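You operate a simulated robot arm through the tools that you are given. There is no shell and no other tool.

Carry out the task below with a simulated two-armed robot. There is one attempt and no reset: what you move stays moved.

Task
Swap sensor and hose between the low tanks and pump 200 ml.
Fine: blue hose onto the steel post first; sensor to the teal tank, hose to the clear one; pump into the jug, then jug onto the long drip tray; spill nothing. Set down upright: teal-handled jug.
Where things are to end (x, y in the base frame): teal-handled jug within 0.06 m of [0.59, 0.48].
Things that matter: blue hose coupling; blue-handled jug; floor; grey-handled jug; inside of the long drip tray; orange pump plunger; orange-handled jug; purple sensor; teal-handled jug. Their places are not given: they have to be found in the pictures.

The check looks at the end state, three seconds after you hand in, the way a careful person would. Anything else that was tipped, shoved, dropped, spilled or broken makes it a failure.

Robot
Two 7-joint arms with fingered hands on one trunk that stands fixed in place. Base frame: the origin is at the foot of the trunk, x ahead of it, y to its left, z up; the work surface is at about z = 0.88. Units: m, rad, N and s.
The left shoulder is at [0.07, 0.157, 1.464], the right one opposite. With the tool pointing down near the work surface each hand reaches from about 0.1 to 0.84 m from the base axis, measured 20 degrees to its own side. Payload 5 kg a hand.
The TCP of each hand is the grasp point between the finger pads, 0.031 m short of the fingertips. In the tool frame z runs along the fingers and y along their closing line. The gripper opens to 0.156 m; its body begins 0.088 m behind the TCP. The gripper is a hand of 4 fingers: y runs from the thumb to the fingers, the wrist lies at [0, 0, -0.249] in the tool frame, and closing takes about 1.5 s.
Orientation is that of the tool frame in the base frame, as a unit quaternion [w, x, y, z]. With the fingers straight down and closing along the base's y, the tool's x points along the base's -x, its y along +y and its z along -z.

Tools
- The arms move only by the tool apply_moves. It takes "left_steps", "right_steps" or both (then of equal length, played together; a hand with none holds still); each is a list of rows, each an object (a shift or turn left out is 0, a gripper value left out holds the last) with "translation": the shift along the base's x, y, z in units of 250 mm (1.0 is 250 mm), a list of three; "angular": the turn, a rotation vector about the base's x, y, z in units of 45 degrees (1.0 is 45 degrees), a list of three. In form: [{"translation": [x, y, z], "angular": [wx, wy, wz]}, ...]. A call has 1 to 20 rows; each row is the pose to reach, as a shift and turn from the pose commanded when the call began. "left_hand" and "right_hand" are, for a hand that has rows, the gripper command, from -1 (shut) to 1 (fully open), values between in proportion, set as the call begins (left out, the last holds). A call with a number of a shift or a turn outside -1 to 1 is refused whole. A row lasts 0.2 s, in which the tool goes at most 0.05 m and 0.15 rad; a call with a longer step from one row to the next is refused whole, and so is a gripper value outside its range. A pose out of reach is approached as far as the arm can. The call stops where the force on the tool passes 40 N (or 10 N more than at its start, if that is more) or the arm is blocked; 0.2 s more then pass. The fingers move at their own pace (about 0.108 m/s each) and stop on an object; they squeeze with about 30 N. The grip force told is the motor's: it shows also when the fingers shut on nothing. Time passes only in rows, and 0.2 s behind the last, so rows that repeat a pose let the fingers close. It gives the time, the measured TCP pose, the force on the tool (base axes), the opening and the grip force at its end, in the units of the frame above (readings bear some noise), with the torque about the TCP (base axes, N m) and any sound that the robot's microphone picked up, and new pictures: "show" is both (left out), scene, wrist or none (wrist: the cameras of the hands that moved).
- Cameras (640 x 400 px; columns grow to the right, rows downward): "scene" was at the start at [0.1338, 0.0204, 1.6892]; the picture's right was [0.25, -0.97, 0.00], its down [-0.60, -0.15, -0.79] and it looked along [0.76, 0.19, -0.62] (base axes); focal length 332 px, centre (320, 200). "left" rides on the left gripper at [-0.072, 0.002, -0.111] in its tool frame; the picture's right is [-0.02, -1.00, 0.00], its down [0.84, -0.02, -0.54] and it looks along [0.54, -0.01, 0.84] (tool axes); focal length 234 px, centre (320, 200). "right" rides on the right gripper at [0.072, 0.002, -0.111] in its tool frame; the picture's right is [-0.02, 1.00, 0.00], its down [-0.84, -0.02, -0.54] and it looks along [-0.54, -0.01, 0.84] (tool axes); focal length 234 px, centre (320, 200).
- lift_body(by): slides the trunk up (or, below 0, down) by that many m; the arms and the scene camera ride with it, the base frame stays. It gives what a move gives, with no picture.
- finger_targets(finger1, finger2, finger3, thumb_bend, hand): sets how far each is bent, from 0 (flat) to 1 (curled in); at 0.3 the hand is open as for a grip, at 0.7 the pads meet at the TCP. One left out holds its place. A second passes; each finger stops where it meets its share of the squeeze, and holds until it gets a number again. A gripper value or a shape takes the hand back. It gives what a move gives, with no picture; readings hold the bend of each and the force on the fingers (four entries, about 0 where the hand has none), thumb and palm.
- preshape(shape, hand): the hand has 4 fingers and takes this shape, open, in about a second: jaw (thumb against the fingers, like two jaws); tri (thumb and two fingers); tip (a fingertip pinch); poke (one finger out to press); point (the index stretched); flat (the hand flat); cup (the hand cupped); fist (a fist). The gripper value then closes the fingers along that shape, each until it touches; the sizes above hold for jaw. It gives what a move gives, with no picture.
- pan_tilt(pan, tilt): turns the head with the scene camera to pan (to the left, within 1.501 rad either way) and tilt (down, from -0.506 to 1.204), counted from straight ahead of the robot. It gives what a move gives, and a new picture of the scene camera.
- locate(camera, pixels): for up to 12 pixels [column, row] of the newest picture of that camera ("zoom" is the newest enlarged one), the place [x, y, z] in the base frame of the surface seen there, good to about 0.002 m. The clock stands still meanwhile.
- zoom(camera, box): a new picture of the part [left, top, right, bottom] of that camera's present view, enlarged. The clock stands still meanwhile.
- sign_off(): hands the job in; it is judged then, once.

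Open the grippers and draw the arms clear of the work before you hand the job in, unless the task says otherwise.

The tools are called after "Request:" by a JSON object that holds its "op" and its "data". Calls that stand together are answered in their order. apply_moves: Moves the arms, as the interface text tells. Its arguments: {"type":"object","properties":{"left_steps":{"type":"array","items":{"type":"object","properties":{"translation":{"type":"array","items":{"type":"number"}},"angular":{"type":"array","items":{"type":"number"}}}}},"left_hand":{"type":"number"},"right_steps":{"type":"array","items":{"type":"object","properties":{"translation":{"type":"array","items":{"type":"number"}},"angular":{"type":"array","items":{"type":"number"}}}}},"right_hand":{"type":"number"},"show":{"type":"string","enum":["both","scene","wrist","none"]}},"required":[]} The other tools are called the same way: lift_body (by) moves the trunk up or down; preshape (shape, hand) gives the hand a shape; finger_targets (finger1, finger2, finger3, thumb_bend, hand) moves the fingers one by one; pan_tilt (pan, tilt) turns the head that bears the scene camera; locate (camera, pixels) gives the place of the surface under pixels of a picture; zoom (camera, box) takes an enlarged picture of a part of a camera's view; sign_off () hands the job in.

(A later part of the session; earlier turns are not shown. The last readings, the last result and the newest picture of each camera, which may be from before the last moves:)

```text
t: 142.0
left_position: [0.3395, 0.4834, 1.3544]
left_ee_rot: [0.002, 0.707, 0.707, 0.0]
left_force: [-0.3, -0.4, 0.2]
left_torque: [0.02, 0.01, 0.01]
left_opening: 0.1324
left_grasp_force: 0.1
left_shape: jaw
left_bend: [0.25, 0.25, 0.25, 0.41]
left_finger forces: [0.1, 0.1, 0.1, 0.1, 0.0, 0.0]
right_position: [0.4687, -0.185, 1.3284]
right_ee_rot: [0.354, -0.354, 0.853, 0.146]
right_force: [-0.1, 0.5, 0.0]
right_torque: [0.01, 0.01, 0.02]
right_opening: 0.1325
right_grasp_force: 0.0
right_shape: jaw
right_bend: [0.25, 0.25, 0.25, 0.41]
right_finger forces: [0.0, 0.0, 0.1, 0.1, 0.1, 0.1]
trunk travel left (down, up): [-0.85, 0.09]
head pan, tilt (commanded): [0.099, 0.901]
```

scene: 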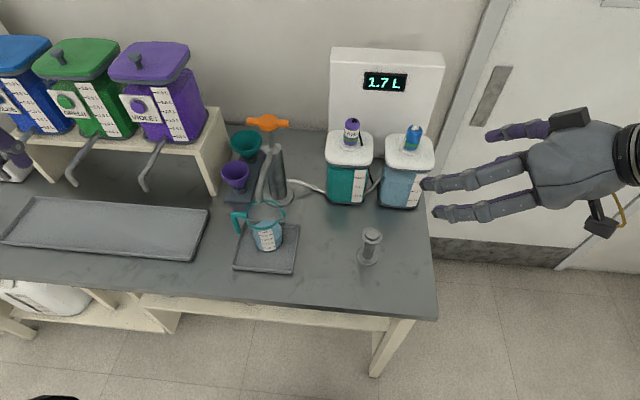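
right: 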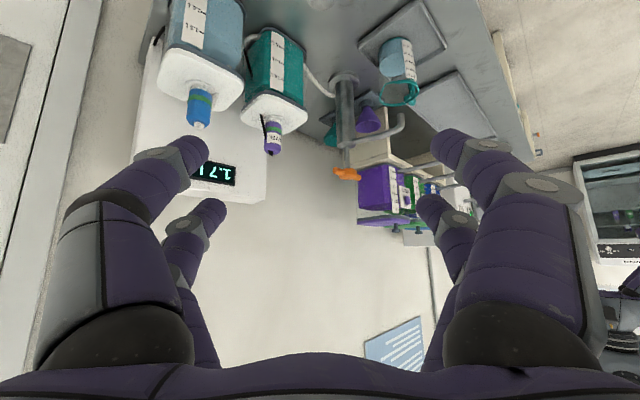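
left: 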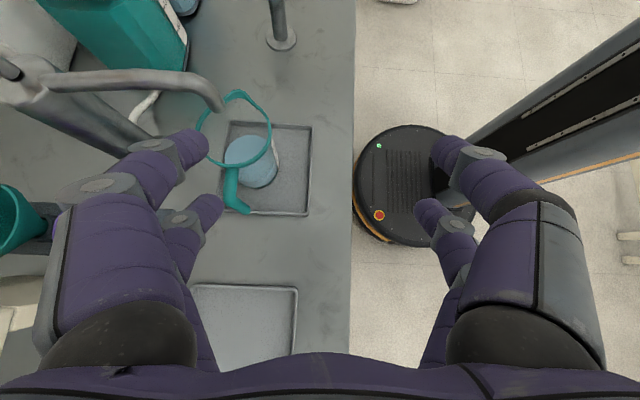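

The right hand is at yaw 45°, tilt 45°. I turn it 15° further (to 60°) and bring it toward the approach line behind the jug.

Request:
{"op": "apply_moves", "data": {"right_steps": [{"translation": [0.02, 0.14, -0.06], "angular": [0, 0, 0.08]}, {"translation": [0.04, 0.28, -0.14], "angular": [0, 0, 0.16]}, {"translation": [0.06, 0.42, -0.22], "angular": [0, 0, 0.25]}, {"translation": [0.08, 0.56, -0.31], "angular": [0, 0, 0.333]}, {"translation": [0.1, 0.7, -0.4], "angular": [0, 0, 0.333]}, {"translation": [0.125, 0.82, -0.48], "angular": [0, 0, 0.333]}, {"translation": [0.125, 0.86, -0.514], "angular": [0, 0, 0.333]}, {"translation": [0.125, 0.86, -0.514], "angular": [0, 0, 0.333]}], "show": "both"}}

```text
t: 143.8
left_position: [0.3408, 0.4841, 1.3548]
left_ee_rot: [0.002, 0.707, 0.707, 0.0]
left_force: [-0.4, 0.4, -0.6]
left_torque: [0.02, 0.02, 0.0]
left_opening: 0.1325
left_grasp_force: 0.0
left_shape: jaw
left_bend: [0.25, 0.25, 0.25, 0.41]
left_finger forces: [0.1, 0.0, 0.0, 0.1, 0.0, 0.0]
right_position: [0.4985, 0.0271, 1.1994]
right_ee_rot: [0.331, -0.462, 0.8, 0.191]
right_force: [-0.1, 0.4, -0.5]
right_torque: [0.02, 0.03, -0.01]
right_opening: 0.1323
right_grasp_force: 0.0
right_shape: jaw
right_bend: [0.25, 0.25, 0.25, 0.41]
right_finger forces: [0.1, 0.0, 0.1, 0.1, 0.0, 0.0]
trunk travel left (down, up): [-0.85, 0.09]
head pan, tilt (commanded): [0.099, 0.901]
```

scene: 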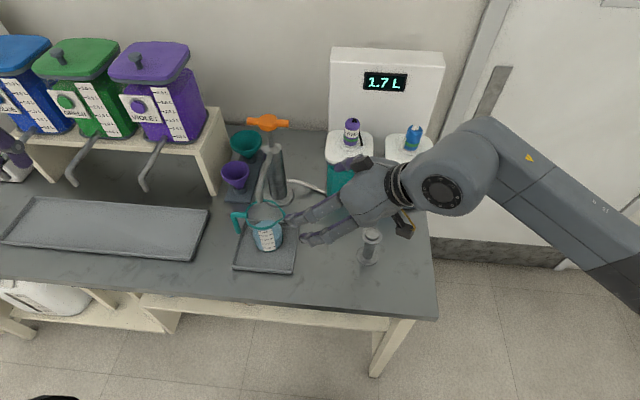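
right: 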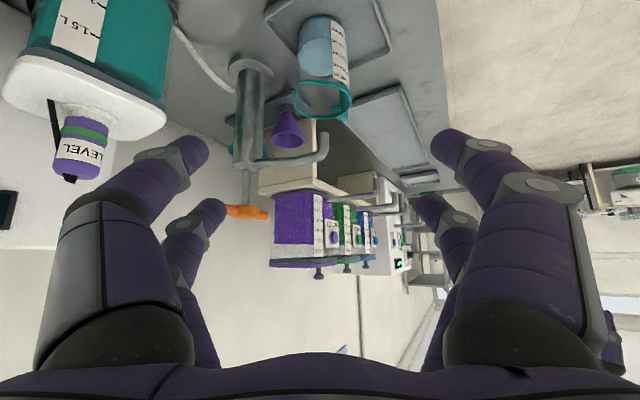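

Reached. Before grasping, I test with the empty hand that the right arm can reach the set-down place, passing well in front of the spout.

Request:
{"op": "apply_moves", "data": {"right_steps": [{"translation": [-0.1, 0.12, -0.04]}, {"translation": [-0.18, 0.28, -0.08]}, {"translation": [-0.234, 0.44, -0.12]}, {"translation": [-0.234, 0.6, -0.16]}, {"translation": [-0.234, 0.76, -0.2]}, {"translation": [-0.234, 0.9, -0.2]}, {"translation": [-0.234, 0.9, -0.2]}], "show": "none"}}

Request:
{"op": "apply_moves", "data": {"right_steps": [{"translation": [0.04, 0.14, -0.06]}, {"translation": [0.08, 0.28, -0.12]}, {"translation": [0.12, 0.42, -0.18]}, {"translation": [0.16, 0.56, -0.24]}, {"translation": [0.2, 0.68, -0.32]}, {"translation": [0.24, 0.75, -0.42]}, {"translation": [0.32, 0.82, -0.5]}, {"translation": [0.4, 0.86, -0.56]}, {"translation": [0.4, 0.86, -0.56]}], "show": "both"}}

```text
t: 145.4
left_position: [0.3417, 0.4837, 1.3545]
left_ee_rot: [0.001, 0.707, 0.708, 0.0]
left_force: [0.6, 0.7, 0.3]
left_torque: [0.02, -0.02, 0.0]
left_opening: 0.1323
left_grasp_force: 0.0
left_shape: jaw
left_bend: [0.25, 0.25, 0.25, 0.41]
left_finger forces: [0.0, 0.0, 0.1, 0.1, 0.0, 0.0]
right_position: [0.4373, 0.2553, 1.1502]
right_ee_rot: [0.331, -0.462, 0.8, 0.191]
right_force: [-0.2, 0.0, -0.5]
right_torque: [0.02, 0.0, -0.03]
right_opening: 0.1323
right_grasp_force: 0.1
right_shape: jaw
right_bend: [0.25, 0.25, 0.25, 0.41]
right_finger forces: [0.0, 0.0, 0.1, 0.1, 0.0, 0.1]
trunk travel left (down, up): [-0.85, 0.09]
head pan, tilt (commanded): [0.099, 0.901]
```

```text
t: 147.6
left_position: [0.3405, 0.4845, 1.3537]
left_ee_rot: [0.002, 0.707, 0.707, 0.0]
left_force: [-0.3, -1.4, -0.4]
left_torque: [0.01, -0.02, 0.01]
left_opening: 0.1326
left_grasp_force: 0.0
left_shape: jaw
left_bend: [0.25, 0.25, 0.25, 0.41]
left_finger forces: [0.0, 0.0, 0.1, 0.0, 0.0, 0.0]
right_position: [0.5928, 0.3757, 0.946]
right_ee_rot: [0.314, -0.447, 0.826, 0.135]
right_force: [-0.1, -0.8, -0.3]
right_torque: [0.0, -0.01, 0.03]
right_opening: 0.1325
right_grasp_force: 0.0
right_shape: jaw
right_bend: [0.25, 0.25, 0.25, 0.41]
right_finger forces: [0.1, 0.0, 0.0, 0.1, 0.0, 0.1]
trunk travel left (down, up): [-0.85, 0.09]
head pan, tilt (commanded): [0.099, 0.901]
stopped in row 9 (right hand): the arm was blocked; the commanded pose is now the measured one
```

scene: 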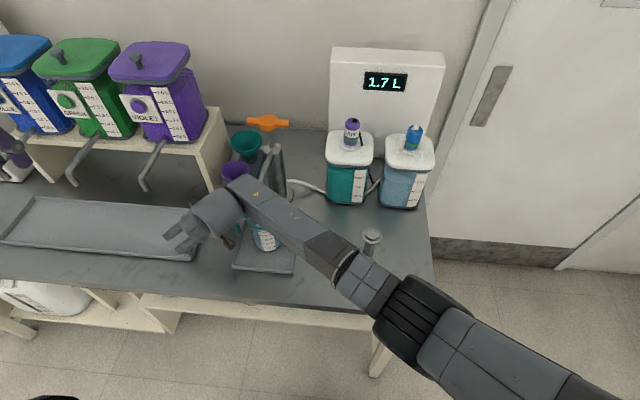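
right: 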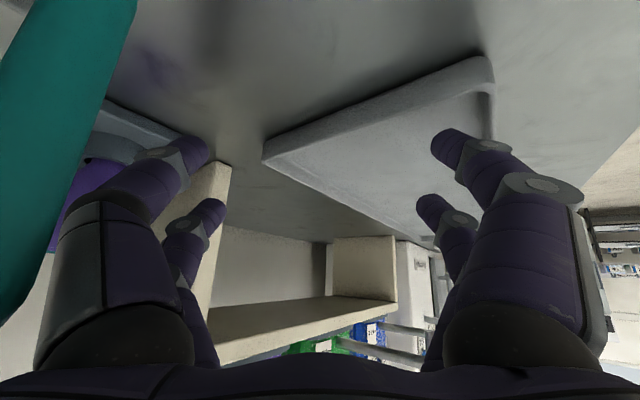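

The right arm was blocked and deviated; the wrist camera shows the teal jug very near on its left. I look closely before moving anything.

Request:
{"op": "zoom", "data": {"camera": "scene", "box": [160, 150, 320, 290]}}

Request:
{"op": "zoom", "data": {"camera": "right", "box": [0, 0, 320, 330]}}

```text
2.86 times, centred on (240, 220) of scene
```

zoom: 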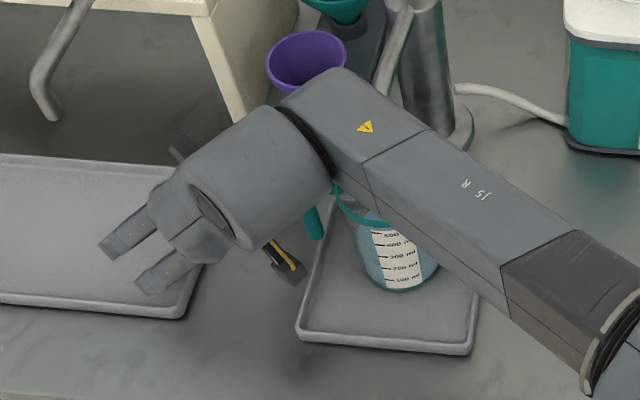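

```text
1.21 times, centred on (160, 165) of right
```

zoom: 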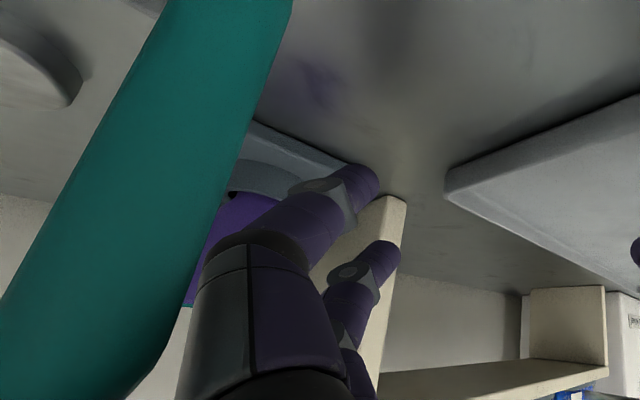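

The jug still stands upright in place; the forearm passes above it. I raise the hand straight up, the clear direction, and re-check.

Request:
{"op": "apply_moves", "data": {"right_steps": [{"translation": [0, 0, 0.08]}, {"translation": [0, 0, 0.18]}, {"translation": [0, 0, 0.3]}, {"translation": [0, 0, 0.44]}, {"translation": [0, 0, 0.44]}], "show": "both"}}

Request:
{"op": "zoom", "data": {"camera": "scene", "box": [160, 150, 320, 290]}}

```text
t: 148.8
left_position: [0.3406, 0.4839, 1.3542]
left_ee_rot: [0.001, 0.708, 0.707, -0.001]
left_force: [0.1, -0.3, -0.4]
left_torque: [-0.02, 0.01, 0.03]
left_opening: 0.1325
left_grasp_force: 0.1
left_shape: jaw
left_bend: [0.25, 0.25, 0.25, 0.41]
left_finger forces: [0.0, 0.1, 0.0, 0.1, 0.1, 0.1]
right_position: [0.5909, 0.3787, 1.0555]
right_ee_rot: [0.315, -0.447, 0.826, 0.137]
right_force: [0.4, -0.5, 0.0]
right_torque: [0.03, 0.02, -0.03]
right_opening: 0.1327
right_grasp_force: 0.1
right_shape: jaw
right_bend: [0.25, 0.25, 0.25, 0.41]
right_finger forces: [0.0, 0.1, 0.1, 0.0, 0.1, 0.1]
trunk travel left (down, up): [-0.85, 0.09]
head pan, tilt (commanded): [0.099, 0.901]
```

scene: 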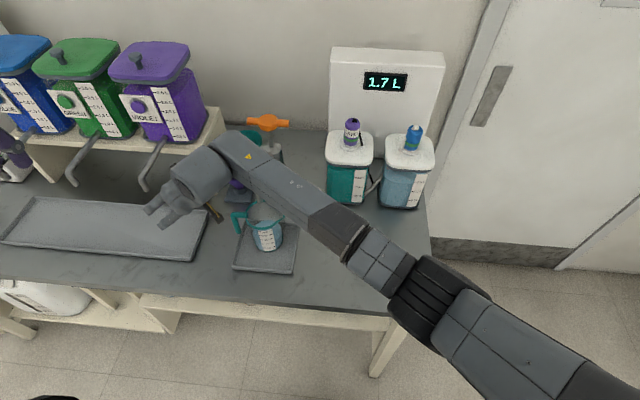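
right: 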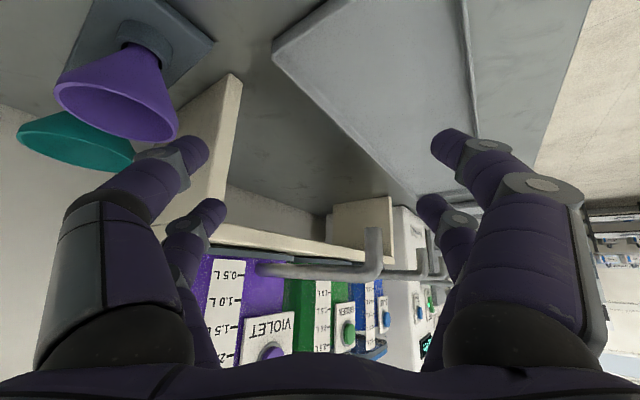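

```text
2.86 times, centred on (240, 220) of scene
```

zoom: 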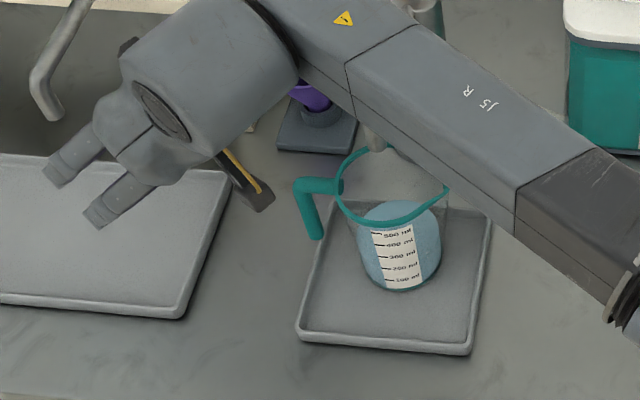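

The jug is upright. I check whether it shifted, by locating its rim, handle and liquid.

Request:
{"op": "locate", "data": {"camera": "zoom", "pixels": [[315, 186], [318, 230], [345, 185], [447, 200], [395, 222], [365, 150], [405, 205], [372, 270], [408, 275], [330, 182], [300, 320], [485, 215]]}}

```text
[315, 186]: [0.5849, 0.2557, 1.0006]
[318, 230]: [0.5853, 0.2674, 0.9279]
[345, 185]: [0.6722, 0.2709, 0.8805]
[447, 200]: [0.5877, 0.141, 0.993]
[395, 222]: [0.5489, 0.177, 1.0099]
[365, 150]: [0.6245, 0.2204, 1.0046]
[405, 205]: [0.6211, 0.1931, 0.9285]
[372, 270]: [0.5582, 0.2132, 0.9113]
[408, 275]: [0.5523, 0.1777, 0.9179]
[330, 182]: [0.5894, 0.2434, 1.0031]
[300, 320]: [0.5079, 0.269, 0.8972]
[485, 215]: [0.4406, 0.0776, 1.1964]
```

The jug has not moved. I raise the right hand further and back off in -x, restoring its orientation.

Request:
{"op": "apply_moves", "data": {"right_steps": [{"translation": [0, -0.02, 0.16]}, {"translation": [-0.06, -0.06, 0.32], "angular": [0.03, 0, 0.02]}, {"translation": [-0.2, -0.12, 0.44], "angular": [0.06, 0, 0.05]}, {"translation": [-0.34, -0.2, 0.5], "angular": [0.1, 0.001, 0.08]}, {"translation": [-0.48, -0.28, 0.54], "angular": [0.129, 0.002, 0.099]}, {"translation": [-0.56, -0.36, 0.54], "angular": [0.129, 0.002, 0.099]}, {"translation": [-0.56, -0.36, 0.54], "angular": [0.129, 0.002, 0.099]}], "show": "scene"}}

```text
t: 150.4
left_position: [0.3412, 0.4855, 1.3546]
left_ee_rot: [0.002, 0.707, 0.707, -0.001]
left_force: [-0.9, -0.2, -0.4]
left_torque: [0.0, -0.01, -0.01]
left_opening: 0.1326
left_grasp_force: 0.1
left_shape: jaw
left_bend: [0.25, 0.25, 0.25, 0.41]
left_finger forces: [0.0, 0.0, 0.0, 0.0, 0.0, 0.1]
right_position: [0.4504, 0.2887, 1.1902]
right_ee_rot: [0.331, -0.462, 0.8, 0.19]
right_force: [1.4, 0.9, -0.1]
right_torque: [0.0, -0.01, -0.03]
right_opening: 0.1323
right_grasp_force: 0.0
right_shape: jaw
right_bend: [0.25, 0.25, 0.25, 0.41]
right_finger forces: [0.1, 0.1, 0.0, 0.0, 0.1, 0.0]
trunk travel left (down, up): [-0.85, 0.09]
head pan, tilt (commanded): [0.099, 0.901]
```

scene: 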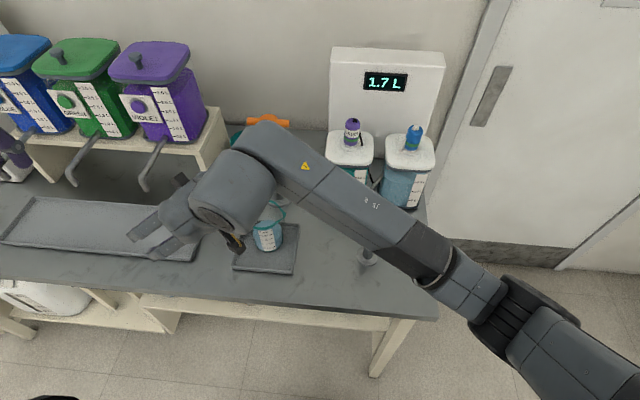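

Orientation restored at (0.450, 0.289, 1.19). I now try the destination again with a smaller yaw (45°) and in small checked moves.

Request:
{"op": "apply_moves", "data": {"right_steps": [{"translation": [0, 0.08, 0], "angular": [0, 0, -0.1]}, {"translation": [0, 0.16, 0], "angular": [0, 0, -0.2]}, {"translation": [0.02, 0.26, -0.06], "angular": [0, 0, -0.333]}, {"translation": [0.06, 0.36, -0.12], "angular": [0, 0, -0.333]}, {"translation": [0.1, 0.44, -0.2], "angular": [0, 0, -0.333]}, {"translation": [0.1, 0.44, -0.2], "angular": [0, 0, -0.333]}], "show": "scene"}}

```text
t: 151.8
left_position: [0.3404, 0.4839, 1.3535]
left_ee_rot: [0.003, 0.707, 0.707, 0.0]
left_force: [0.5, 1.1, 0.4]
left_torque: [0.01, 0.02, 0.02]
left_opening: 0.1322
left_grasp_force: 0.0
left_shape: jaw
left_bend: [0.25, 0.25, 0.25, 0.41]
left_finger forces: [0.0, 0.0, 0.0, 0.0, 0.1, 0.0]
right_position: [0.4732, 0.3986, 1.1411]
right_ee_rot: [0.353, -0.354, 0.853, 0.147]
right_force: [0.9, -0.3, 1.1]
right_torque: [0.01, -0.02, 0.0]
right_opening: 0.1326
right_grasp_force: 0.0
right_shape: jaw
right_bend: [0.25, 0.25, 0.25, 0.41]
right_finger forces: [0.1, 0.0, 0.1, 0.0, 0.0, 0.1]
trunk travel left (down, up): [-0.85, 0.09]
head pan, tilt (commanded): [0.099, 0.901]
```

scene: 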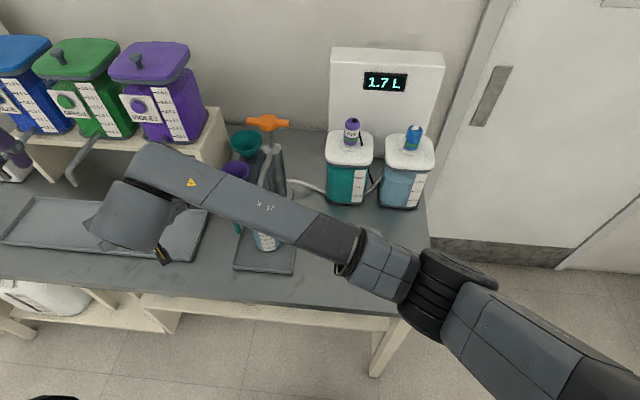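

Tracking exactly. I continue in small steps lower and forward.

Request:
{"op": "apply_moves", "data": {"right_steps": [{"translation": [0.05, 0.04, -0.1]}, {"translation": [0.1, 0.08, -0.22]}, {"translation": [0.14, 0.1, -0.34]}, {"translation": [0.14, 0.1, -0.34]}], "show": "none"}}

Request:
{"op": "apply_moves", "data": {"right_steps": [{"translation": [0.06, 0.02, -0.06]}, {"translation": [0.12, 0.04, -0.12]}, {"translation": [0.16, 0.06, -0.16]}, {"translation": [0.16, 0.06, -0.16]}], "show": "both"}}

```text
t: 152.8
left_position: [0.3412, 0.4845, 1.3544]
left_ee_rot: [0.002, 0.707, 0.707, -0.002]
left_force: [0.3, 0.2, -0.4]
left_torque: [0.0, -0.01, 0.0]
left_opening: 0.1325
left_grasp_force: 0.0
left_shape: jaw
left_bend: [0.25, 0.25, 0.25, 0.41]
left_finger forces: [0.0, 0.0, 0.0, 0.1, 0.0, 0.0]
right_position: [0.5114, 0.4249, 1.0555]
right_ee_rot: [0.353, -0.355, 0.853, 0.148]
right_force: [0.5, 1.2, 0.1]
right_torque: [0.01, -0.04, -0.01]
right_opening: 0.1323
right_grasp_force: 0.0
right_shape: jaw
right_bend: [0.25, 0.25, 0.25, 0.41]
right_finger forces: [0.1, 0.0, 0.0, 0.1, 0.0, 0.1]
trunk travel left (down, up): [-0.85, 0.09]
head pan, tilt (commanded): [0.099, 0.901]
```

```text
t: 153.8
left_position: [0.3414, 0.4846, 1.3544]
left_ee_rot: [0.003, 0.707, 0.708, 0.0]
left_force: [-0.1, 0.7, 0.1]
left_torque: [0.01, 0.03, 0.03]
left_opening: 0.1325
left_grasp_force: 0.1
left_shape: jaw
left_bend: [0.25, 0.25, 0.25, 0.41]
left_finger forces: [0.0, 0.1, 0.1, 0.1, 0.0, 0.0]
right_position: [0.5549, 0.4339, 1.0117]
right_ee_rot: [0.352, -0.354, 0.854, 0.143]
right_force: [-0.3, -0.3, 0.0]
right_torque: [-0.01, 0.01, 0.02]
right_opening: 0.1323
right_grasp_force: 0.0
right_shape: jaw
right_bend: [0.25, 0.25, 0.25, 0.41]
right_finger forces: [0.0, 0.0, 0.0, 0.0, 0.0, 0.1]
trunk travel left (down, up): [-0.85, 0.09]
head pan, tilt (commanded): [0.099, 0.901]
```

scene: 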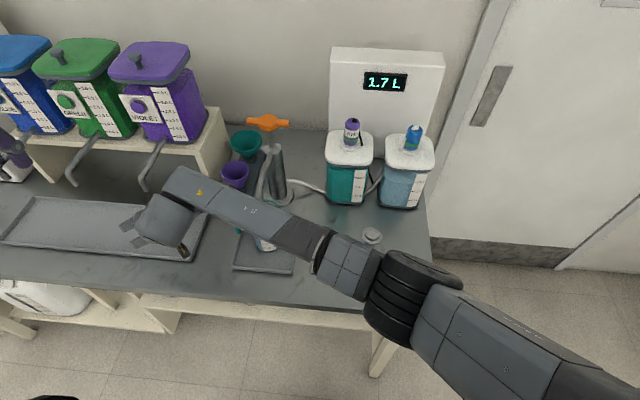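
right: 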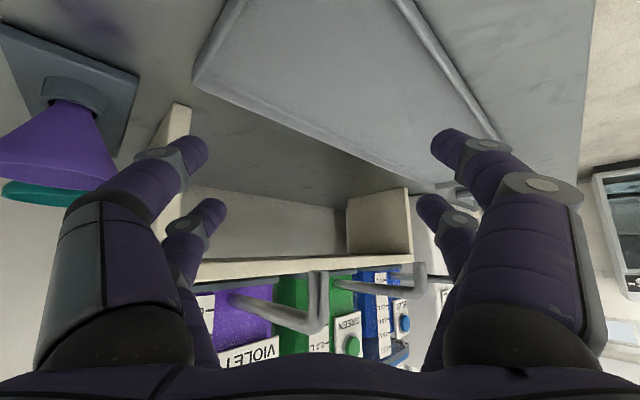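

The pose is about 7 mm off the command, as if something starts to resist. I look around the right elbow and trunk with the head camera.

Request:
{"op": "pan_tilt", "data": {"pan": -0.3, "tilt": 1.2}}

Request:
{"op": "pan_tilt", "data": {"pan": 0.4, "tilt": 1.15}}

```text
t: 154.6
left_position: [0.3406, 0.4848, 1.3544]
left_ee_rot: [0.003, 0.707, 0.707, 0.0]
left_force: [-0.1, -0.1, -0.5]
left_torque: [-0.03, -0.01, 0.0]
left_opening: 0.1324
left_grasp_force: 0.1
left_shape: jaw
left_bend: [0.25, 0.25, 0.25, 0.41]
left_finger forces: [0.0, 0.1, 0.1, 0.0, 0.0, 0.0]
right_position: [0.5552, 0.4341, 1.0131]
right_ee_rot: [0.353, -0.353, 0.855, 0.143]
right_force: [0.0, -0.1, -0.4]
right_torque: [-0.01, -0.02, 0.0]
right_opening: 0.1324
right_grasp_force: 0.0
right_shape: jaw
right_bend: [0.25, 0.25, 0.25, 0.41]
right_finger forces: [0.0, 0.1, 0.0, 0.0, 0.0, 0.0]
trunk travel left (down, up): [-0.85, 0.09]
head pan, tilt (commanded): [-0.3, 1.201]
```

scene: 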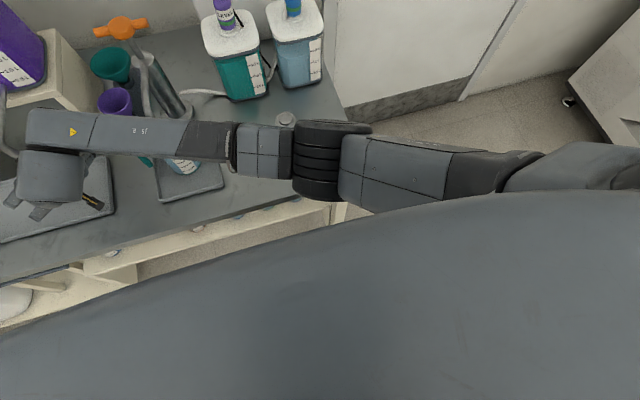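

```text
t: 155.7
left_position: [0.3411, 0.4837, 1.3541]
left_ee_rot: [0.002, 0.707, 0.707, -0.001]
left_force: [0.3, 0.6, -0.1]
left_torque: [0.02, 0.03, 0.0]
left_opening: 0.1327
left_grasp_force: 0.1
left_shape: jaw
left_bend: [0.25, 0.25, 0.25, 0.41]
left_finger forces: [0.0, 0.0, 0.0, 0.1, 0.0, 0.0]
right_position: [0.5549, 0.4337, 1.0123]
right_ee_rot: [0.353, -0.353, 0.854, 0.143]
right_force: [0.3, -0.1, -0.8]
right_torque: [0.01, -0.03, -0.02]
right_opening: 0.1325
right_grasp_force: 0.1
right_shape: jaw
right_bend: [0.25, 0.25, 0.25, 0.41]
right_finger forces: [0.0, 0.1, 0.1, 0.0, 0.0, 0.0]
trunk travel left (down, up): [-0.85, 0.09]
head pan, tilt (commanded): [0.4, 1.15]
```

scene: 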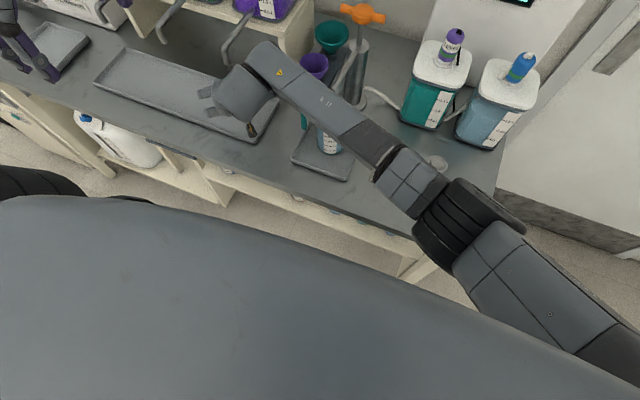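

The upper arm is pressing against the robot's own chest — that is what blocks it. A larger yaw (75°, tool pointing mostly +y) needs less crossing. I back off a little, turn to 75°, and test the set-down pose again.

Request:
{"op": "apply_moves", "data": {"right_steps": [{"translation": [-0.04, -0.08, 0.1], "angular": [0, 0, 0.1]}, {"translation": [-0.04, -0.16, 0.2], "angular": [0, 0, 0.25]}, {"translation": [-0.02, -0.2, 0.24], "angular": [0, 0, 0.4]}, {"translation": [0, -0.22, 0.24], "angular": [0, 0, 0.55]}, {"translation": [0, -0.22, 0.24], "angular": [0, 0, 0.667]}, {"translation": [0, -0.22, 0.24], "angular": [0, 0, 0.667]}], "show": "none"}}

Request:
{"op": "pan_tilt", "data": {"pan": 0.3, "tilt": 0.85}}

```text
t: 157.1
left_position: [0.3412, 0.4842, 1.3539]
left_ee_rot: [0.002, 0.706, 0.708, -0.001]
left_force: [-0.3, 1.0, -0.1]
left_torque: [-0.02, -0.04, 0.01]
left_opening: 0.1325
left_grasp_force: 0.0
left_shape: jaw
left_bend: [0.25, 0.25, 0.25, 0.41]
left_finger forces: [0.0, 0.0, 0.1, 0.0, 0.1, 0.1]
right_position: [0.549, 0.3843, 1.0765]
right_ee_rot: [0.304, -0.563, 0.732, 0.234]
right_force: [-0.8, 0.3, 0.1]
right_torque: [-0.03, -0.02, -0.02]
right_opening: 0.1326
right_grasp_force: 0.1
right_shape: jaw
right_bend: [0.25, 0.25, 0.25, 0.41]
right_finger forces: [0.1, 0.1, 0.0, 0.0, 0.0, 0.0]
trunk travel left (down, up): [-0.85, 0.09]
head pan, tilt (commanded): [0.4, 1.15]
```

```text
t: 157.9
left_position: [0.3422, 0.484, 1.3545]
left_ee_rot: [0.002, 0.707, 0.707, 0.0]
left_force: [-0.4, 0.2, 0.5]
left_torque: [0.03, -0.03, 0.03]
left_opening: 0.1325
left_grasp_force: 0.1
left_shape: jaw
left_bend: [0.25, 0.25, 0.25, 0.41]
left_finger forces: [0.0, 0.0, 0.1, 0.1, 0.0, 0.0]
right_position: [0.5502, 0.3846, 1.0757]
right_ee_rot: [0.303, -0.563, 0.733, 0.233]
right_force: [0.5, -0.3, 0.2]
right_torque: [0.03, 0.0, -0.01]
right_opening: 0.1328
right_grasp_force: 0.0
right_shape: jaw
right_bend: [0.25, 0.25, 0.25, 0.41]
right_finger forces: [0.0, 0.0, 0.0, 0.0, 0.1, 0.1]
trunk travel left (down, up): [-0.85, 0.09]
head pan, tilt (commanded): [0.3, 0.85]
```

scene: 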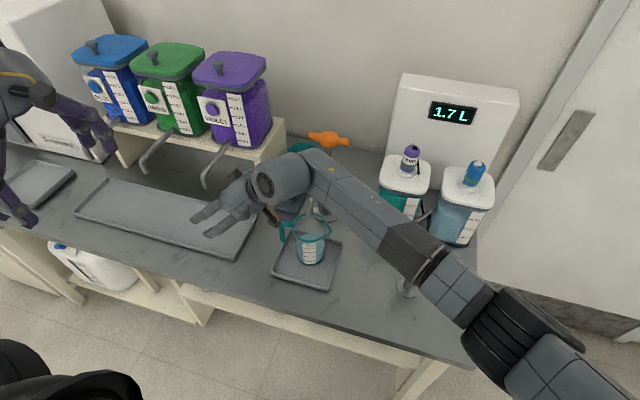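

At 75° it tracks well. I test the set-down approach pose, 30 mm above the final height.

Request:
{"op": "apply_moves", "data": {"right_steps": [{"translation": [0.03, 0.07, -0.08]}, {"translation": [0.06, 0.14, -0.17]}, {"translation": [0.088, 0.204, -0.264]}, {"translation": [0.088, 0.204, -0.264]}, {"translation": [0.088, 0.204, -0.264]}], "show": "both"}}

```text
t: 159.1
left_position: [0.3409, 0.4831, 1.3542]
left_ee_rot: [0.001, 0.708, 0.707, -0.001]
left_force: [-0.6, -0.4, 1.8]
left_torque: [0.03, -0.02, 0.0]
left_opening: 0.1324
left_grasp_force: 0.0
left_shape: jaw
left_bend: [0.25, 0.25, 0.25, 0.41]
left_finger forces: [0.0, 0.0, 0.1, 0.0, 0.0, 0.1]
right_position: [0.5707, 0.4369, 1.0085]
right_ee_rot: [0.304, -0.562, 0.733, 0.233]
right_force: [0.4, -0.1, -0.1]
right_torque: [-0.02, -0.01, 0.05]
right_opening: 0.1328
right_grasp_force: 0.2
right_shape: jaw
right_bend: [0.25, 0.25, 0.25, 0.41]
right_finger forces: [0.0, 0.0, 0.0, 0.0, 0.1, 0.0]
trunk travel left (down, up): [-0.85, 0.09]
head pan, tilt (commanded): [0.3, 0.85]
```

scene: 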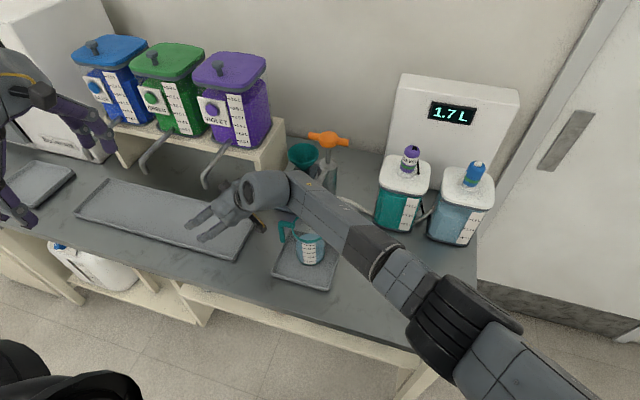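
right: 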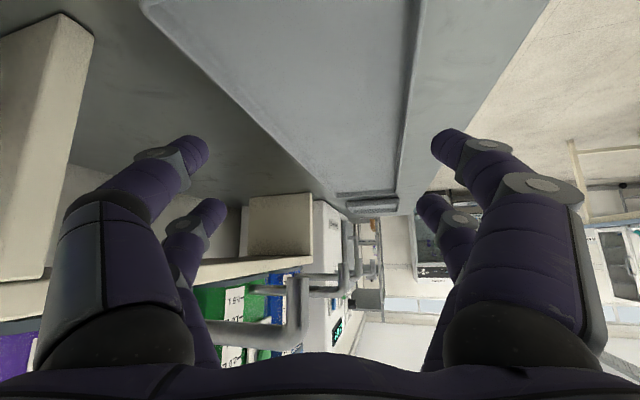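

Exact tracking. I check the last 30 mm down as well, then return the same way.

Request:
{"op": "apply_moves", "data": {"right_steps": [{"translation": [0, 0, -0.06]}, {"translation": [0, 0, -0.12]}, {"translation": [0, 0, -0.12]}, {"translation": [0, 0, -0.12]}], "show": "none"}}

Request:
{"op": "apply_moves", "data": {"right_steps": [{"translation": [-0.02, -0.02, 0.14]}, {"translation": [-0.08, -0.08, 0.28]}, {"translation": [-0.2, -0.16, 0.38]}, {"translation": [-0.34, -0.22, 0.46]}, {"translation": [-0.46, -0.32, 0.54]}, {"translation": [-0.52, -0.46, 0.6]}, {"translation": [-0.52, -0.6, 0.64]}, {"translation": [-0.52, -0.76, 0.68]}, {"translation": [-0.52, -0.92, 0.72]}, {"translation": [-0.52, -0.92, 0.72]}], "show": "scene"}}

```text
t: 160.1
left_position: [0.3395, 0.485, 1.3555]
left_ee_rot: [0.003, 0.707, 0.708, 0.0]
left_force: [-0.3, -0.4, -0.9]
left_torque: [0.03, -0.04, 0.03]
left_opening: 0.1324
left_grasp_force: 0.0
left_shape: jaw
left_bend: [0.25, 0.25, 0.25, 0.41]
left_finger forces: [0.0, 0.1, 0.0, 0.0, 0.1, 0.1]
right_position: [0.5768, 0.4309, 0.9798]
right_ee_rot: [0.306, -0.562, 0.734, 0.229]
right_force: [0.0, 0.2, -0.4]
right_torque: [0.0, -0.03, 0.01]
right_opening: 0.1325
right_grasp_force: 0.1
right_shape: jaw
right_bend: [0.25, 0.25, 0.25, 0.41]
right_finger forces: [0.0, 0.0, 0.0, 0.1, 0.1, 0.1]
trunk travel left (down, up): [-0.85, 0.09]
head pan, tilt (commanded): [0.3, 0.85]
```

```text
t: 162.3
left_position: [0.3419, 0.4848, 1.3551]
left_ee_rot: [0.002, 0.707, 0.707, 0.0]
left_force: [0.4, -0.5, -0.8]
left_torque: [-0.03, 0.0, 0.01]
left_opening: 0.1325
left_grasp_force: 0.1
left_shape: jaw
left_bend: [0.25, 0.25, 0.25, 0.41]
left_finger forces: [0.0, 0.1, 0.0, 0.0, 0.0, 0.0]
right_position: [0.4433, 0.2042, 1.1613]
right_ee_rot: [0.301, -0.565, 0.732, 0.233]
right_force: [-0.3, 0.4, 0.3]
right_torque: [-0.02, -0.01, 0.0]
right_opening: 0.1325
right_grasp_force: 0.0
right_shape: jaw
right_bend: [0.25, 0.25, 0.25, 0.41]
right_finger forces: [0.1, 0.0, 0.0, 0.0, 0.0, 0.0]
trunk travel left (down, up): [-0.85, 0.09]
head pan, tilt (commanded): [0.3, 0.85]
```

scene: 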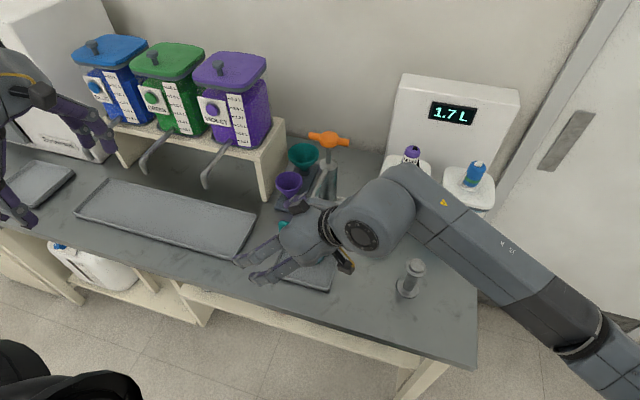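

The last 30 mm showed a slight 8 mm drift from chest contact starting. Lowering the trunk a bit should relieve it, so I lower it 0.08 m with both hands clear.

Request:
{"op": "lift_body", "data": {"by": -0.08}}

Request:
{"op": "pan_tilt", "data": {"pan": 0.2, "tilt": 0.75}}

```text
t: 163.5
left_position: [0.3409, 0.4843, 1.2757]
left_ee_rot: [0.001, 0.707, 0.707, 0.0]
left_force: [-0.3, 0.7, 0.6]
left_torque: [-0.02, -0.03, -0.01]
left_opening: 0.1323
left_grasp_force: 0.0
left_shape: jaw
left_bend: [0.25, 0.25, 0.25, 0.41]
left_finger forces: [0.1, 0.1, 0.1, 0.0, 0.1, 0.1]
right_position: [0.4414, 0.2043, 1.0807]
right_ee_rot: [0.303, -0.563, 0.732, 0.234]
right_force: [-0.5, -0.1, -0.3]
right_torque: [0.0, 0.01, -0.03]
right_opening: 0.1323
right_grasp_force: 0.2
right_shape: jaw
right_bend: [0.25, 0.25, 0.25, 0.41]
right_finger forces: [0.0, 0.0, 0.0, 0.1, 0.0, 0.0]
trunk travel left (down, up): [-0.77, 0.17]
head pan, tilt (commanded): [0.3, 0.85]
```

```text
t: 164.1
left_position: [0.3407, 0.4835, 1.2755]
left_ee_rot: [0.002, 0.708, 0.707, -0.001]
left_force: [-0.4, -0.5, 0.1]
left_torque: [0.0, -0.02, -0.02]
left_opening: 0.1328
left_grasp_force: 0.1
left_shape: jaw
left_bend: [0.25, 0.25, 0.25, 0.41]
left_finger forces: [0.1, 0.0, 0.0, 0.0, 0.0, 0.1]
right_position: [0.4415, 0.2048, 1.0814]
right_ee_rot: [0.303, -0.563, 0.732, 0.234]
right_force: [-0.4, 0.3, -0.5]
right_torque: [-0.03, 0.03, 0.0]
right_opening: 0.1325
right_grasp_force: 0.1
right_shape: jaw
right_bend: [0.25, 0.25, 0.25, 0.41]
right_finger forces: [0.0, 0.1, 0.0, 0.0, 0.0, 0.1]
trunk travel left (down, up): [-0.77, 0.17]
head pan, tilt (commanded): [0.201, 0.75]
```

scene: 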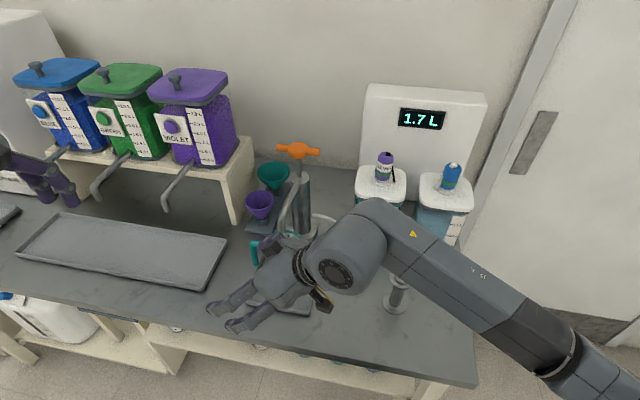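

Trunk lowered; the jug is hidden behind the hand. I move the right hand back to -y in front of the jug, then to the pre-grasp point behind it on the approach line.

Request:
{"op": "apply_moves", "data": {"right_steps": [{"translation": [0.0, -0.14, 0.04]}, {"translation": [0.01, -0.29, 0.08]}, {"translation": [0.02, -0.44, 0.116]}, {"translation": [0.034, -0.578, 0.116]}, {"translation": [0.17, -0.56, 0.1]}, {"translation": [0.32, -0.52, 0.06]}, {"translation": [0.44, -0.48, 0.02]}, {"translation": [0.494, -0.45, -0.044]}, {"translation": [0.494, -0.45, -0.044]}], "show": "both"}}

Request:
{"op": "zoom", "data": {"camera": "scene", "box": [220, 180, 400, 320]}}

```text
t: 166.1
left_position: [0.3411, 0.4839, 1.2747]
left_ee_rot: [0.003, 0.707, 0.707, 0.001]
left_force: [0.2, 0.4, -0.7]
left_torque: [0.0, 0.01, -0.01]
left_opening: 0.1327
left_grasp_force: 0.1
left_shape: jaw
left_bend: [0.25, 0.25, 0.25, 0.41]
left_finger forces: [0.1, 0.0, 0.1, 0.0, 0.0, 0.1]
right_position: [0.5654, 0.0914, 1.0682]
right_ee_rot: [0.303, -0.564, 0.732, 0.233]
right_force: [0.2, 0.4, 0.6]
right_torque: [-0.06, -0.03, 0.0]
right_opening: 0.1326
right_grasp_force: 0.1
right_shape: jaw
right_bend: [0.25, 0.25, 0.25, 0.41]
right_finger forces: [0.0, 0.0, 0.0, 0.0, 0.0, 0.1]
trunk travel left (down, up): [-0.77, 0.17]
head pan, tilt (commanded): [0.201, 0.75]
```

scene: 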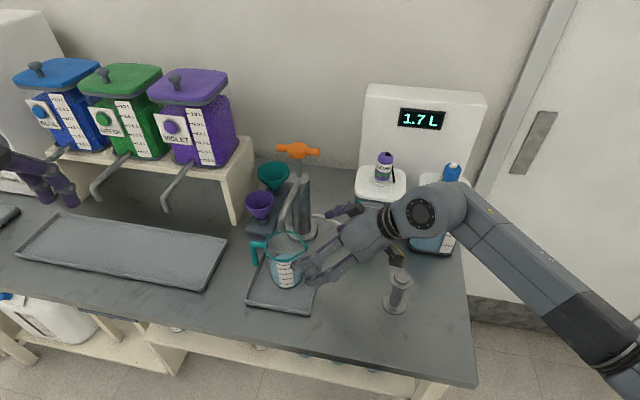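
right: 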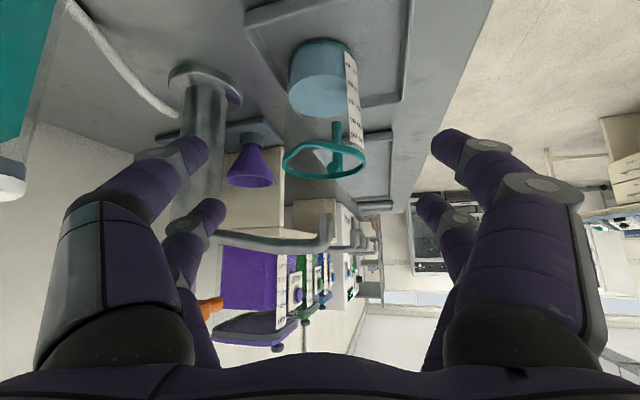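

```text
2.86 times, centred on (310, 250) of scene
```

zoom: 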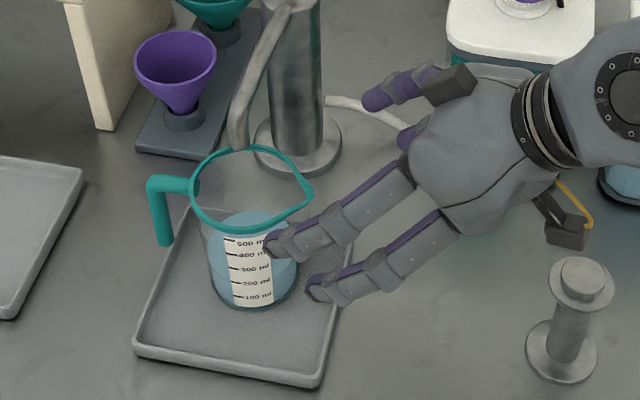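

Good view: the jug stands upright with ~200 ml, hand behind it. I measure the jug's rim and body again for the exact centre.

Request:
{"op": "locate", "data": {"camera": "zoom", "pixels": [[190, 190], [312, 190], [250, 232], [245, 150], [165, 185], [162, 240], [250, 295], [210, 260], [240, 145], [195, 200], [255, 225], [300, 170]]}}

Request:
{"op": "locate", "data": {"camera": "right", "pixels": [[287, 160], [364, 160], [325, 178], [325, 145], [292, 90], [340, 90], [320, 105], [300, 60], [338, 130], [350, 60]]}}

```text
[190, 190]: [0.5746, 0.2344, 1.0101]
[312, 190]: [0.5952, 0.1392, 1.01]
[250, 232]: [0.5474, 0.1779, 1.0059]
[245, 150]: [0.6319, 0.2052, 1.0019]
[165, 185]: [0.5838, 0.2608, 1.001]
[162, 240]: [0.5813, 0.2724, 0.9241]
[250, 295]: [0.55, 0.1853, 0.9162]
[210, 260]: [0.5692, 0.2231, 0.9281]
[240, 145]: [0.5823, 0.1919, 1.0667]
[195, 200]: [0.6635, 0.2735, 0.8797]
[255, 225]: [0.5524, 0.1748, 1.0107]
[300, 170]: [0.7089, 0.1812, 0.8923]
```

```text
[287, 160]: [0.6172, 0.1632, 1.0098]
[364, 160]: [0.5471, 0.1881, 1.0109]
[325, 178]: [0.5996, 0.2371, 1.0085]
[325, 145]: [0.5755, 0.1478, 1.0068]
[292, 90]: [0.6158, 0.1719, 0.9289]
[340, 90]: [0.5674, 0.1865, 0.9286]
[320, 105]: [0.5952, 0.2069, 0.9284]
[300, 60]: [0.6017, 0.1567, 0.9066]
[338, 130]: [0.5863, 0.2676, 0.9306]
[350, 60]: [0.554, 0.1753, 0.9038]
```

Jug centre is (0.5905, 0.194). I advance along the tool axis so the open digits straddle the body.

Request:
{"op": "apply_moves", "data": {"right_steps": [{"translation": [0.022, 0.09, -0.092]}, {"translation": [0.044, 0.18, -0.184]}, {"translation": [0.062, 0.25, -0.256]}, {"translation": [0.077, 0.31, -0.318]}, {"translation": [0.088, 0.359, -0.368]}, {"translation": [0.088, 0.359, -0.368]}], "show": "both"}}

Request:
{"op": "zoom", "data": {"camera": "scene", "box": [220, 180, 400, 320]}}

```text
t: 167.5
left_position: [0.3413, 0.4836, 1.2744]
left_ee_rot: [0.002, 0.707, 0.708, 0.0]
left_force: [-0.8, -0.6, 0.0]
left_torque: [-0.01, 0.0, -0.01]
left_opening: 0.1325
left_grasp_force: 0.0
left_shape: jaw
left_bend: [0.25, 0.25, 0.25, 0.41]
left_finger forces: [0.1, 0.0, 0.1, 0.1, 0.0, 0.0]
right_position: [0.5883, 0.1821, 0.9777]
right_ee_rot: [0.304, -0.563, 0.733, 0.232]
right_force: [-0.4, -0.8, 0.6]
right_torque: [0.02, 0.01, -0.01]
right_opening: 0.1324
right_grasp_force: 0.0
right_shape: jaw
right_bend: [0.25, 0.25, 0.25, 0.41]
right_finger forces: [0.0, 0.0, 0.1, 0.1, 0.0, 0.0]
trunk travel left (down, up): [-0.77, 0.17]
head pan, tilt (commanded): [0.201, 0.75]
```

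scene: 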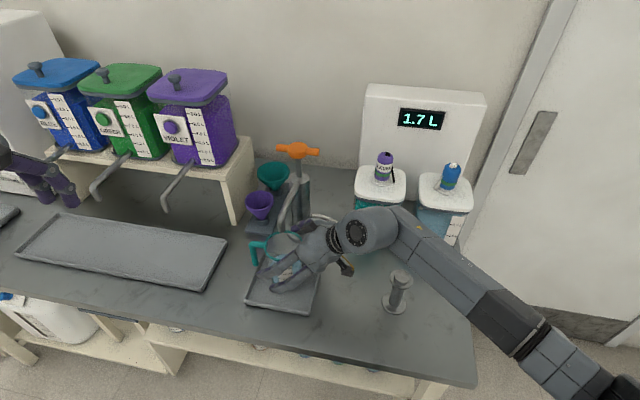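
right: 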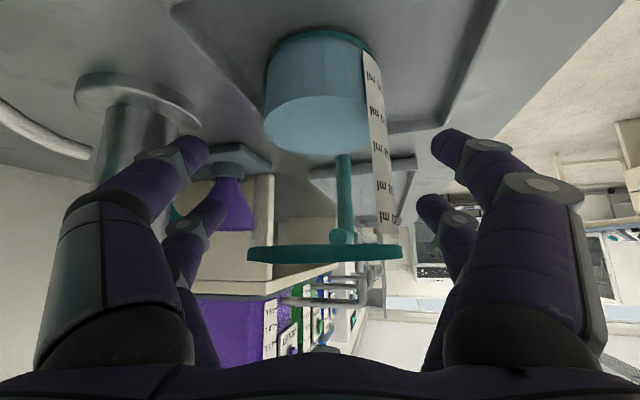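

```text
2.86 times, centred on (310, 250) of scene
```

zoom: 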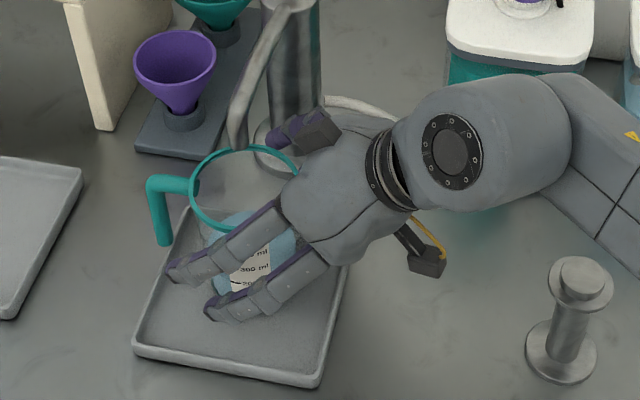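

The jug is centred between the digits (column ~322). I close in stages: first to about 0.10 m opening, to check both sides are even.

Request:
{"op": "apply_moves", "data": {"right_steps": [{"translation": [0, 0, 0]}, {"translation": [0, 0, 0]}, {"translation": [0, 0, 0]}], "right_hand": 0.3, "show": "wrist"}}

```text
t: 168.3
left_position: [0.3419, 0.4841, 1.2741]
left_ee_rot: [0.002, 0.707, 0.707, -0.001]
left_force: [0.1, -0.3, 0.4]
left_torque: [-0.01, -0.01, -0.01]
left_opening: 0.1328
left_grasp_force: 0.1
left_shape: jaw
left_bend: [0.25, 0.25, 0.25, 0.41]
left_finger forces: [0.0, 0.0, 0.0, 0.1, 0.0, 0.0]
right_position: [0.5893, 0.1824, 0.9766]
right_ee_rot: [0.303, -0.563, 0.732, 0.233]
right_force: [-0.3, -0.3, -0.3]
right_torque: [0.0, 0.03, 0.0]
right_opening: 0.102
right_grasp_force: 0.0
right_shape: jaw
right_bend: [0.3, 0.3, 0.3, 0.66]
right_finger forces: [0.1, 0.0, 0.0, 0.0, 0.1, 0.0]
trunk travel left (down, up): [-0.77, 0.17]
head pan, tilt (commanded): [0.201, 0.75]
```

right: 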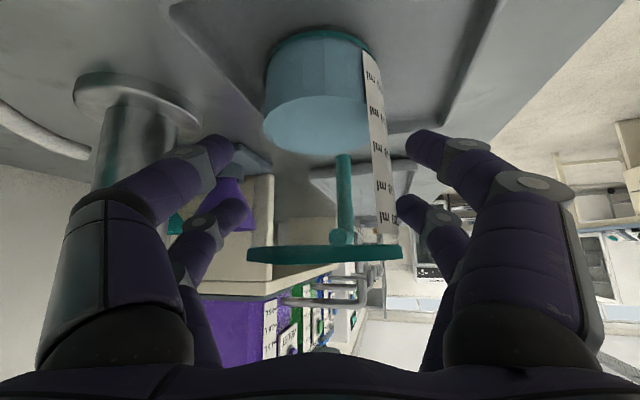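

The digits on the picture's right (−x side) are about 2.5 mm nearer the wall. I shift the hand 2.5 mm in -x and close fully.

Request:
{"op": "apply_moves", "data": {"right_steps": [{"translation": [-0.01, 0.003, 0]}, {"translation": [-0.01, 0.003, 0]}], "show": "none"}}

Request:
{"op": "apply_moves", "data": {"right_steps": [{"translation": [0, 0, 0]}, {"translation": [0, 0, 0]}, {"translation": [0, 0, 0]}, {"translation": [0, 0, 0]}], "right_hand": 0.12, "show": "wrist"}}

```text
t: 168.9
left_position: [0.3411, 0.4839, 1.2751]
left_ee_rot: [0.002, 0.707, 0.707, 0.0]
left_force: [0.1, -0.3, 0.4]
left_torque: [0.04, 0.0, 0.02]
left_opening: 0.1325
left_grasp_force: 0.0
left_shape: jaw
left_bend: [0.25, 0.25, 0.25, 0.41]
left_finger forces: [0.0, 0.0, 0.0, 0.0, 0.0, 0.0]
right_position: [0.5871, 0.182, 0.9779]
right_ee_rot: [0.304, -0.563, 0.732, 0.234]
right_force: [0.1, 0.4, -0.1]
right_torque: [0.0, -0.04, 0.0]
right_opening: 0.1018
right_grasp_force: 0.1
right_shape: jaw
right_bend: [0.3, 0.3, 0.3, 0.66]
right_finger forces: [0.0, 0.1, 0.0, 0.0, 0.0, 0.0]
trunk travel left (down, up): [-0.77, 0.17]
head pan, tilt (commanded): [0.201, 0.75]
```

```text
t: 169.9
left_position: [0.3427, 0.4835, 1.2747]
left_ee_rot: [0.001, 0.707, 0.707, -0.001]
left_force: [0.5, -0.3, -0.2]
left_torque: [-0.01, 0.02, 0.0]
left_opening: 0.1322
left_grasp_force: 0.1
left_shape: jaw
left_bend: [0.25, 0.25, 0.25, 0.41]
left_finger forces: [0.0, 0.0, 0.1, 0.0, 0.1, 0.0]
right_position: [0.5851, 0.1821, 0.9765]
right_ee_rot: [0.303, -0.563, 0.733, 0.233]
right_force: [-0.1, 0.2, -0.5]
right_torque: [-0.03, 0.02, 0.0]
right_opening: 0.0878
right_grasp_force: 0.0
right_shape: jaw
right_bend: [0.72, 0.72, 0.72, 0.7]
right_finger forces: [0.1, 0.0, 0.0, 0.0, 0.0, 0.1]
trunk travel left (down, up): [-0.77, 0.17]
head pan, tilt (commanded): [0.201, 0.75]
```

right: 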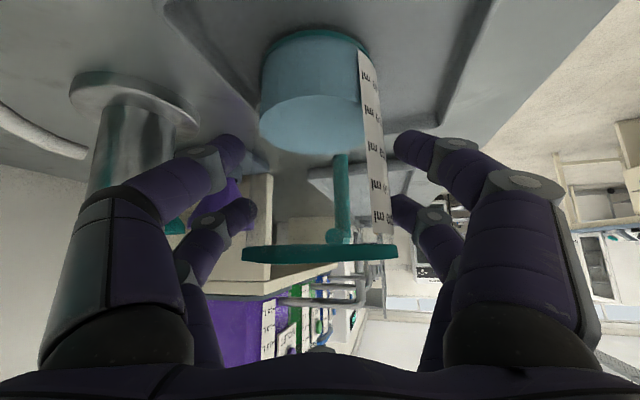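

Now both sides are even and nearly touching. I close fully to grip.

Request:
{"op": "apply_moves", "data": {"right_steps": [{"translation": [0, 0, 0]}, {"translation": [0, 0, 0]}, {"translation": [0, 0, 0]}, {"translation": [0, 0, 0]}, {"translation": [0, 0, 0]}], "right_hand": -1, "show": "both"}}

Request:
{"op": "zoom", "data": {"camera": "scene", "box": [220, 180, 400, 320]}}

```text
t: 171.1
left_position: [0.3405, 0.4837, 1.275]
left_ee_rot: [0.003, 0.708, 0.707, 0.0]
left_force: [0.4, 0.2, -0.9]
left_torque: [0.01, 0.0, 0.01]
left_opening: 0.1327
left_grasp_force: 0.2
left_shape: jaw
left_bend: [0.25, 0.25, 0.25, 0.41]
left_finger forces: [0.0, 0.1, 0.0, 0.1, 0.0, 0.0]
right_position: [0.5865, 0.1814, 0.9777]
right_ee_rot: [0.303, -0.563, 0.733, 0.233]
right_force: [0.3, -1.1, 1.1]
right_torque: [-0.31, -0.01, 0.06]
right_opening: 0.0687
right_grasp_force: 30.3
right_shape: jaw
right_bend: [0.73, 0.73, 0.73, 0.7]
right_finger forces: [25.5, 27.8, 24.2, 0.1, 30.3, 0.1]
trunk travel left (down, up): [-0.77, 0.17]
head pan, tilt (commanded): [0.201, 0.75]
```

scene: 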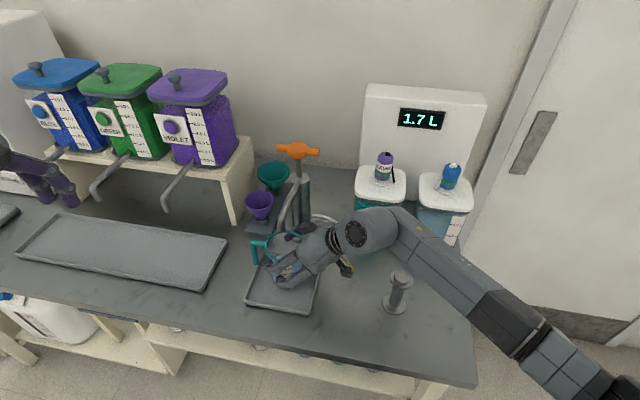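
right: 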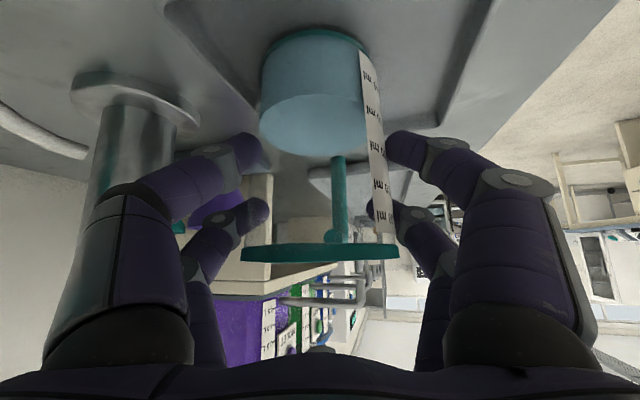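

```text
2.86 times, centred on (310, 250) of scene
```

zoom: 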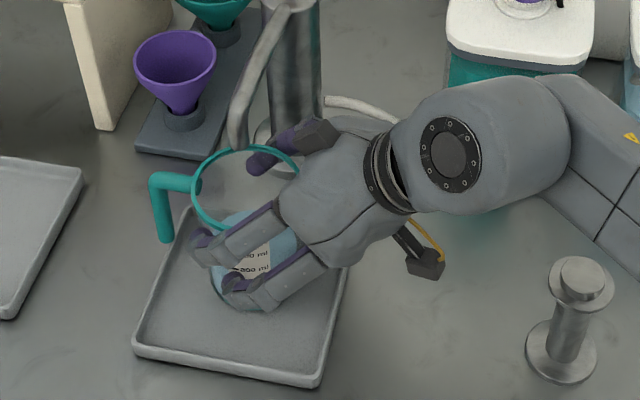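

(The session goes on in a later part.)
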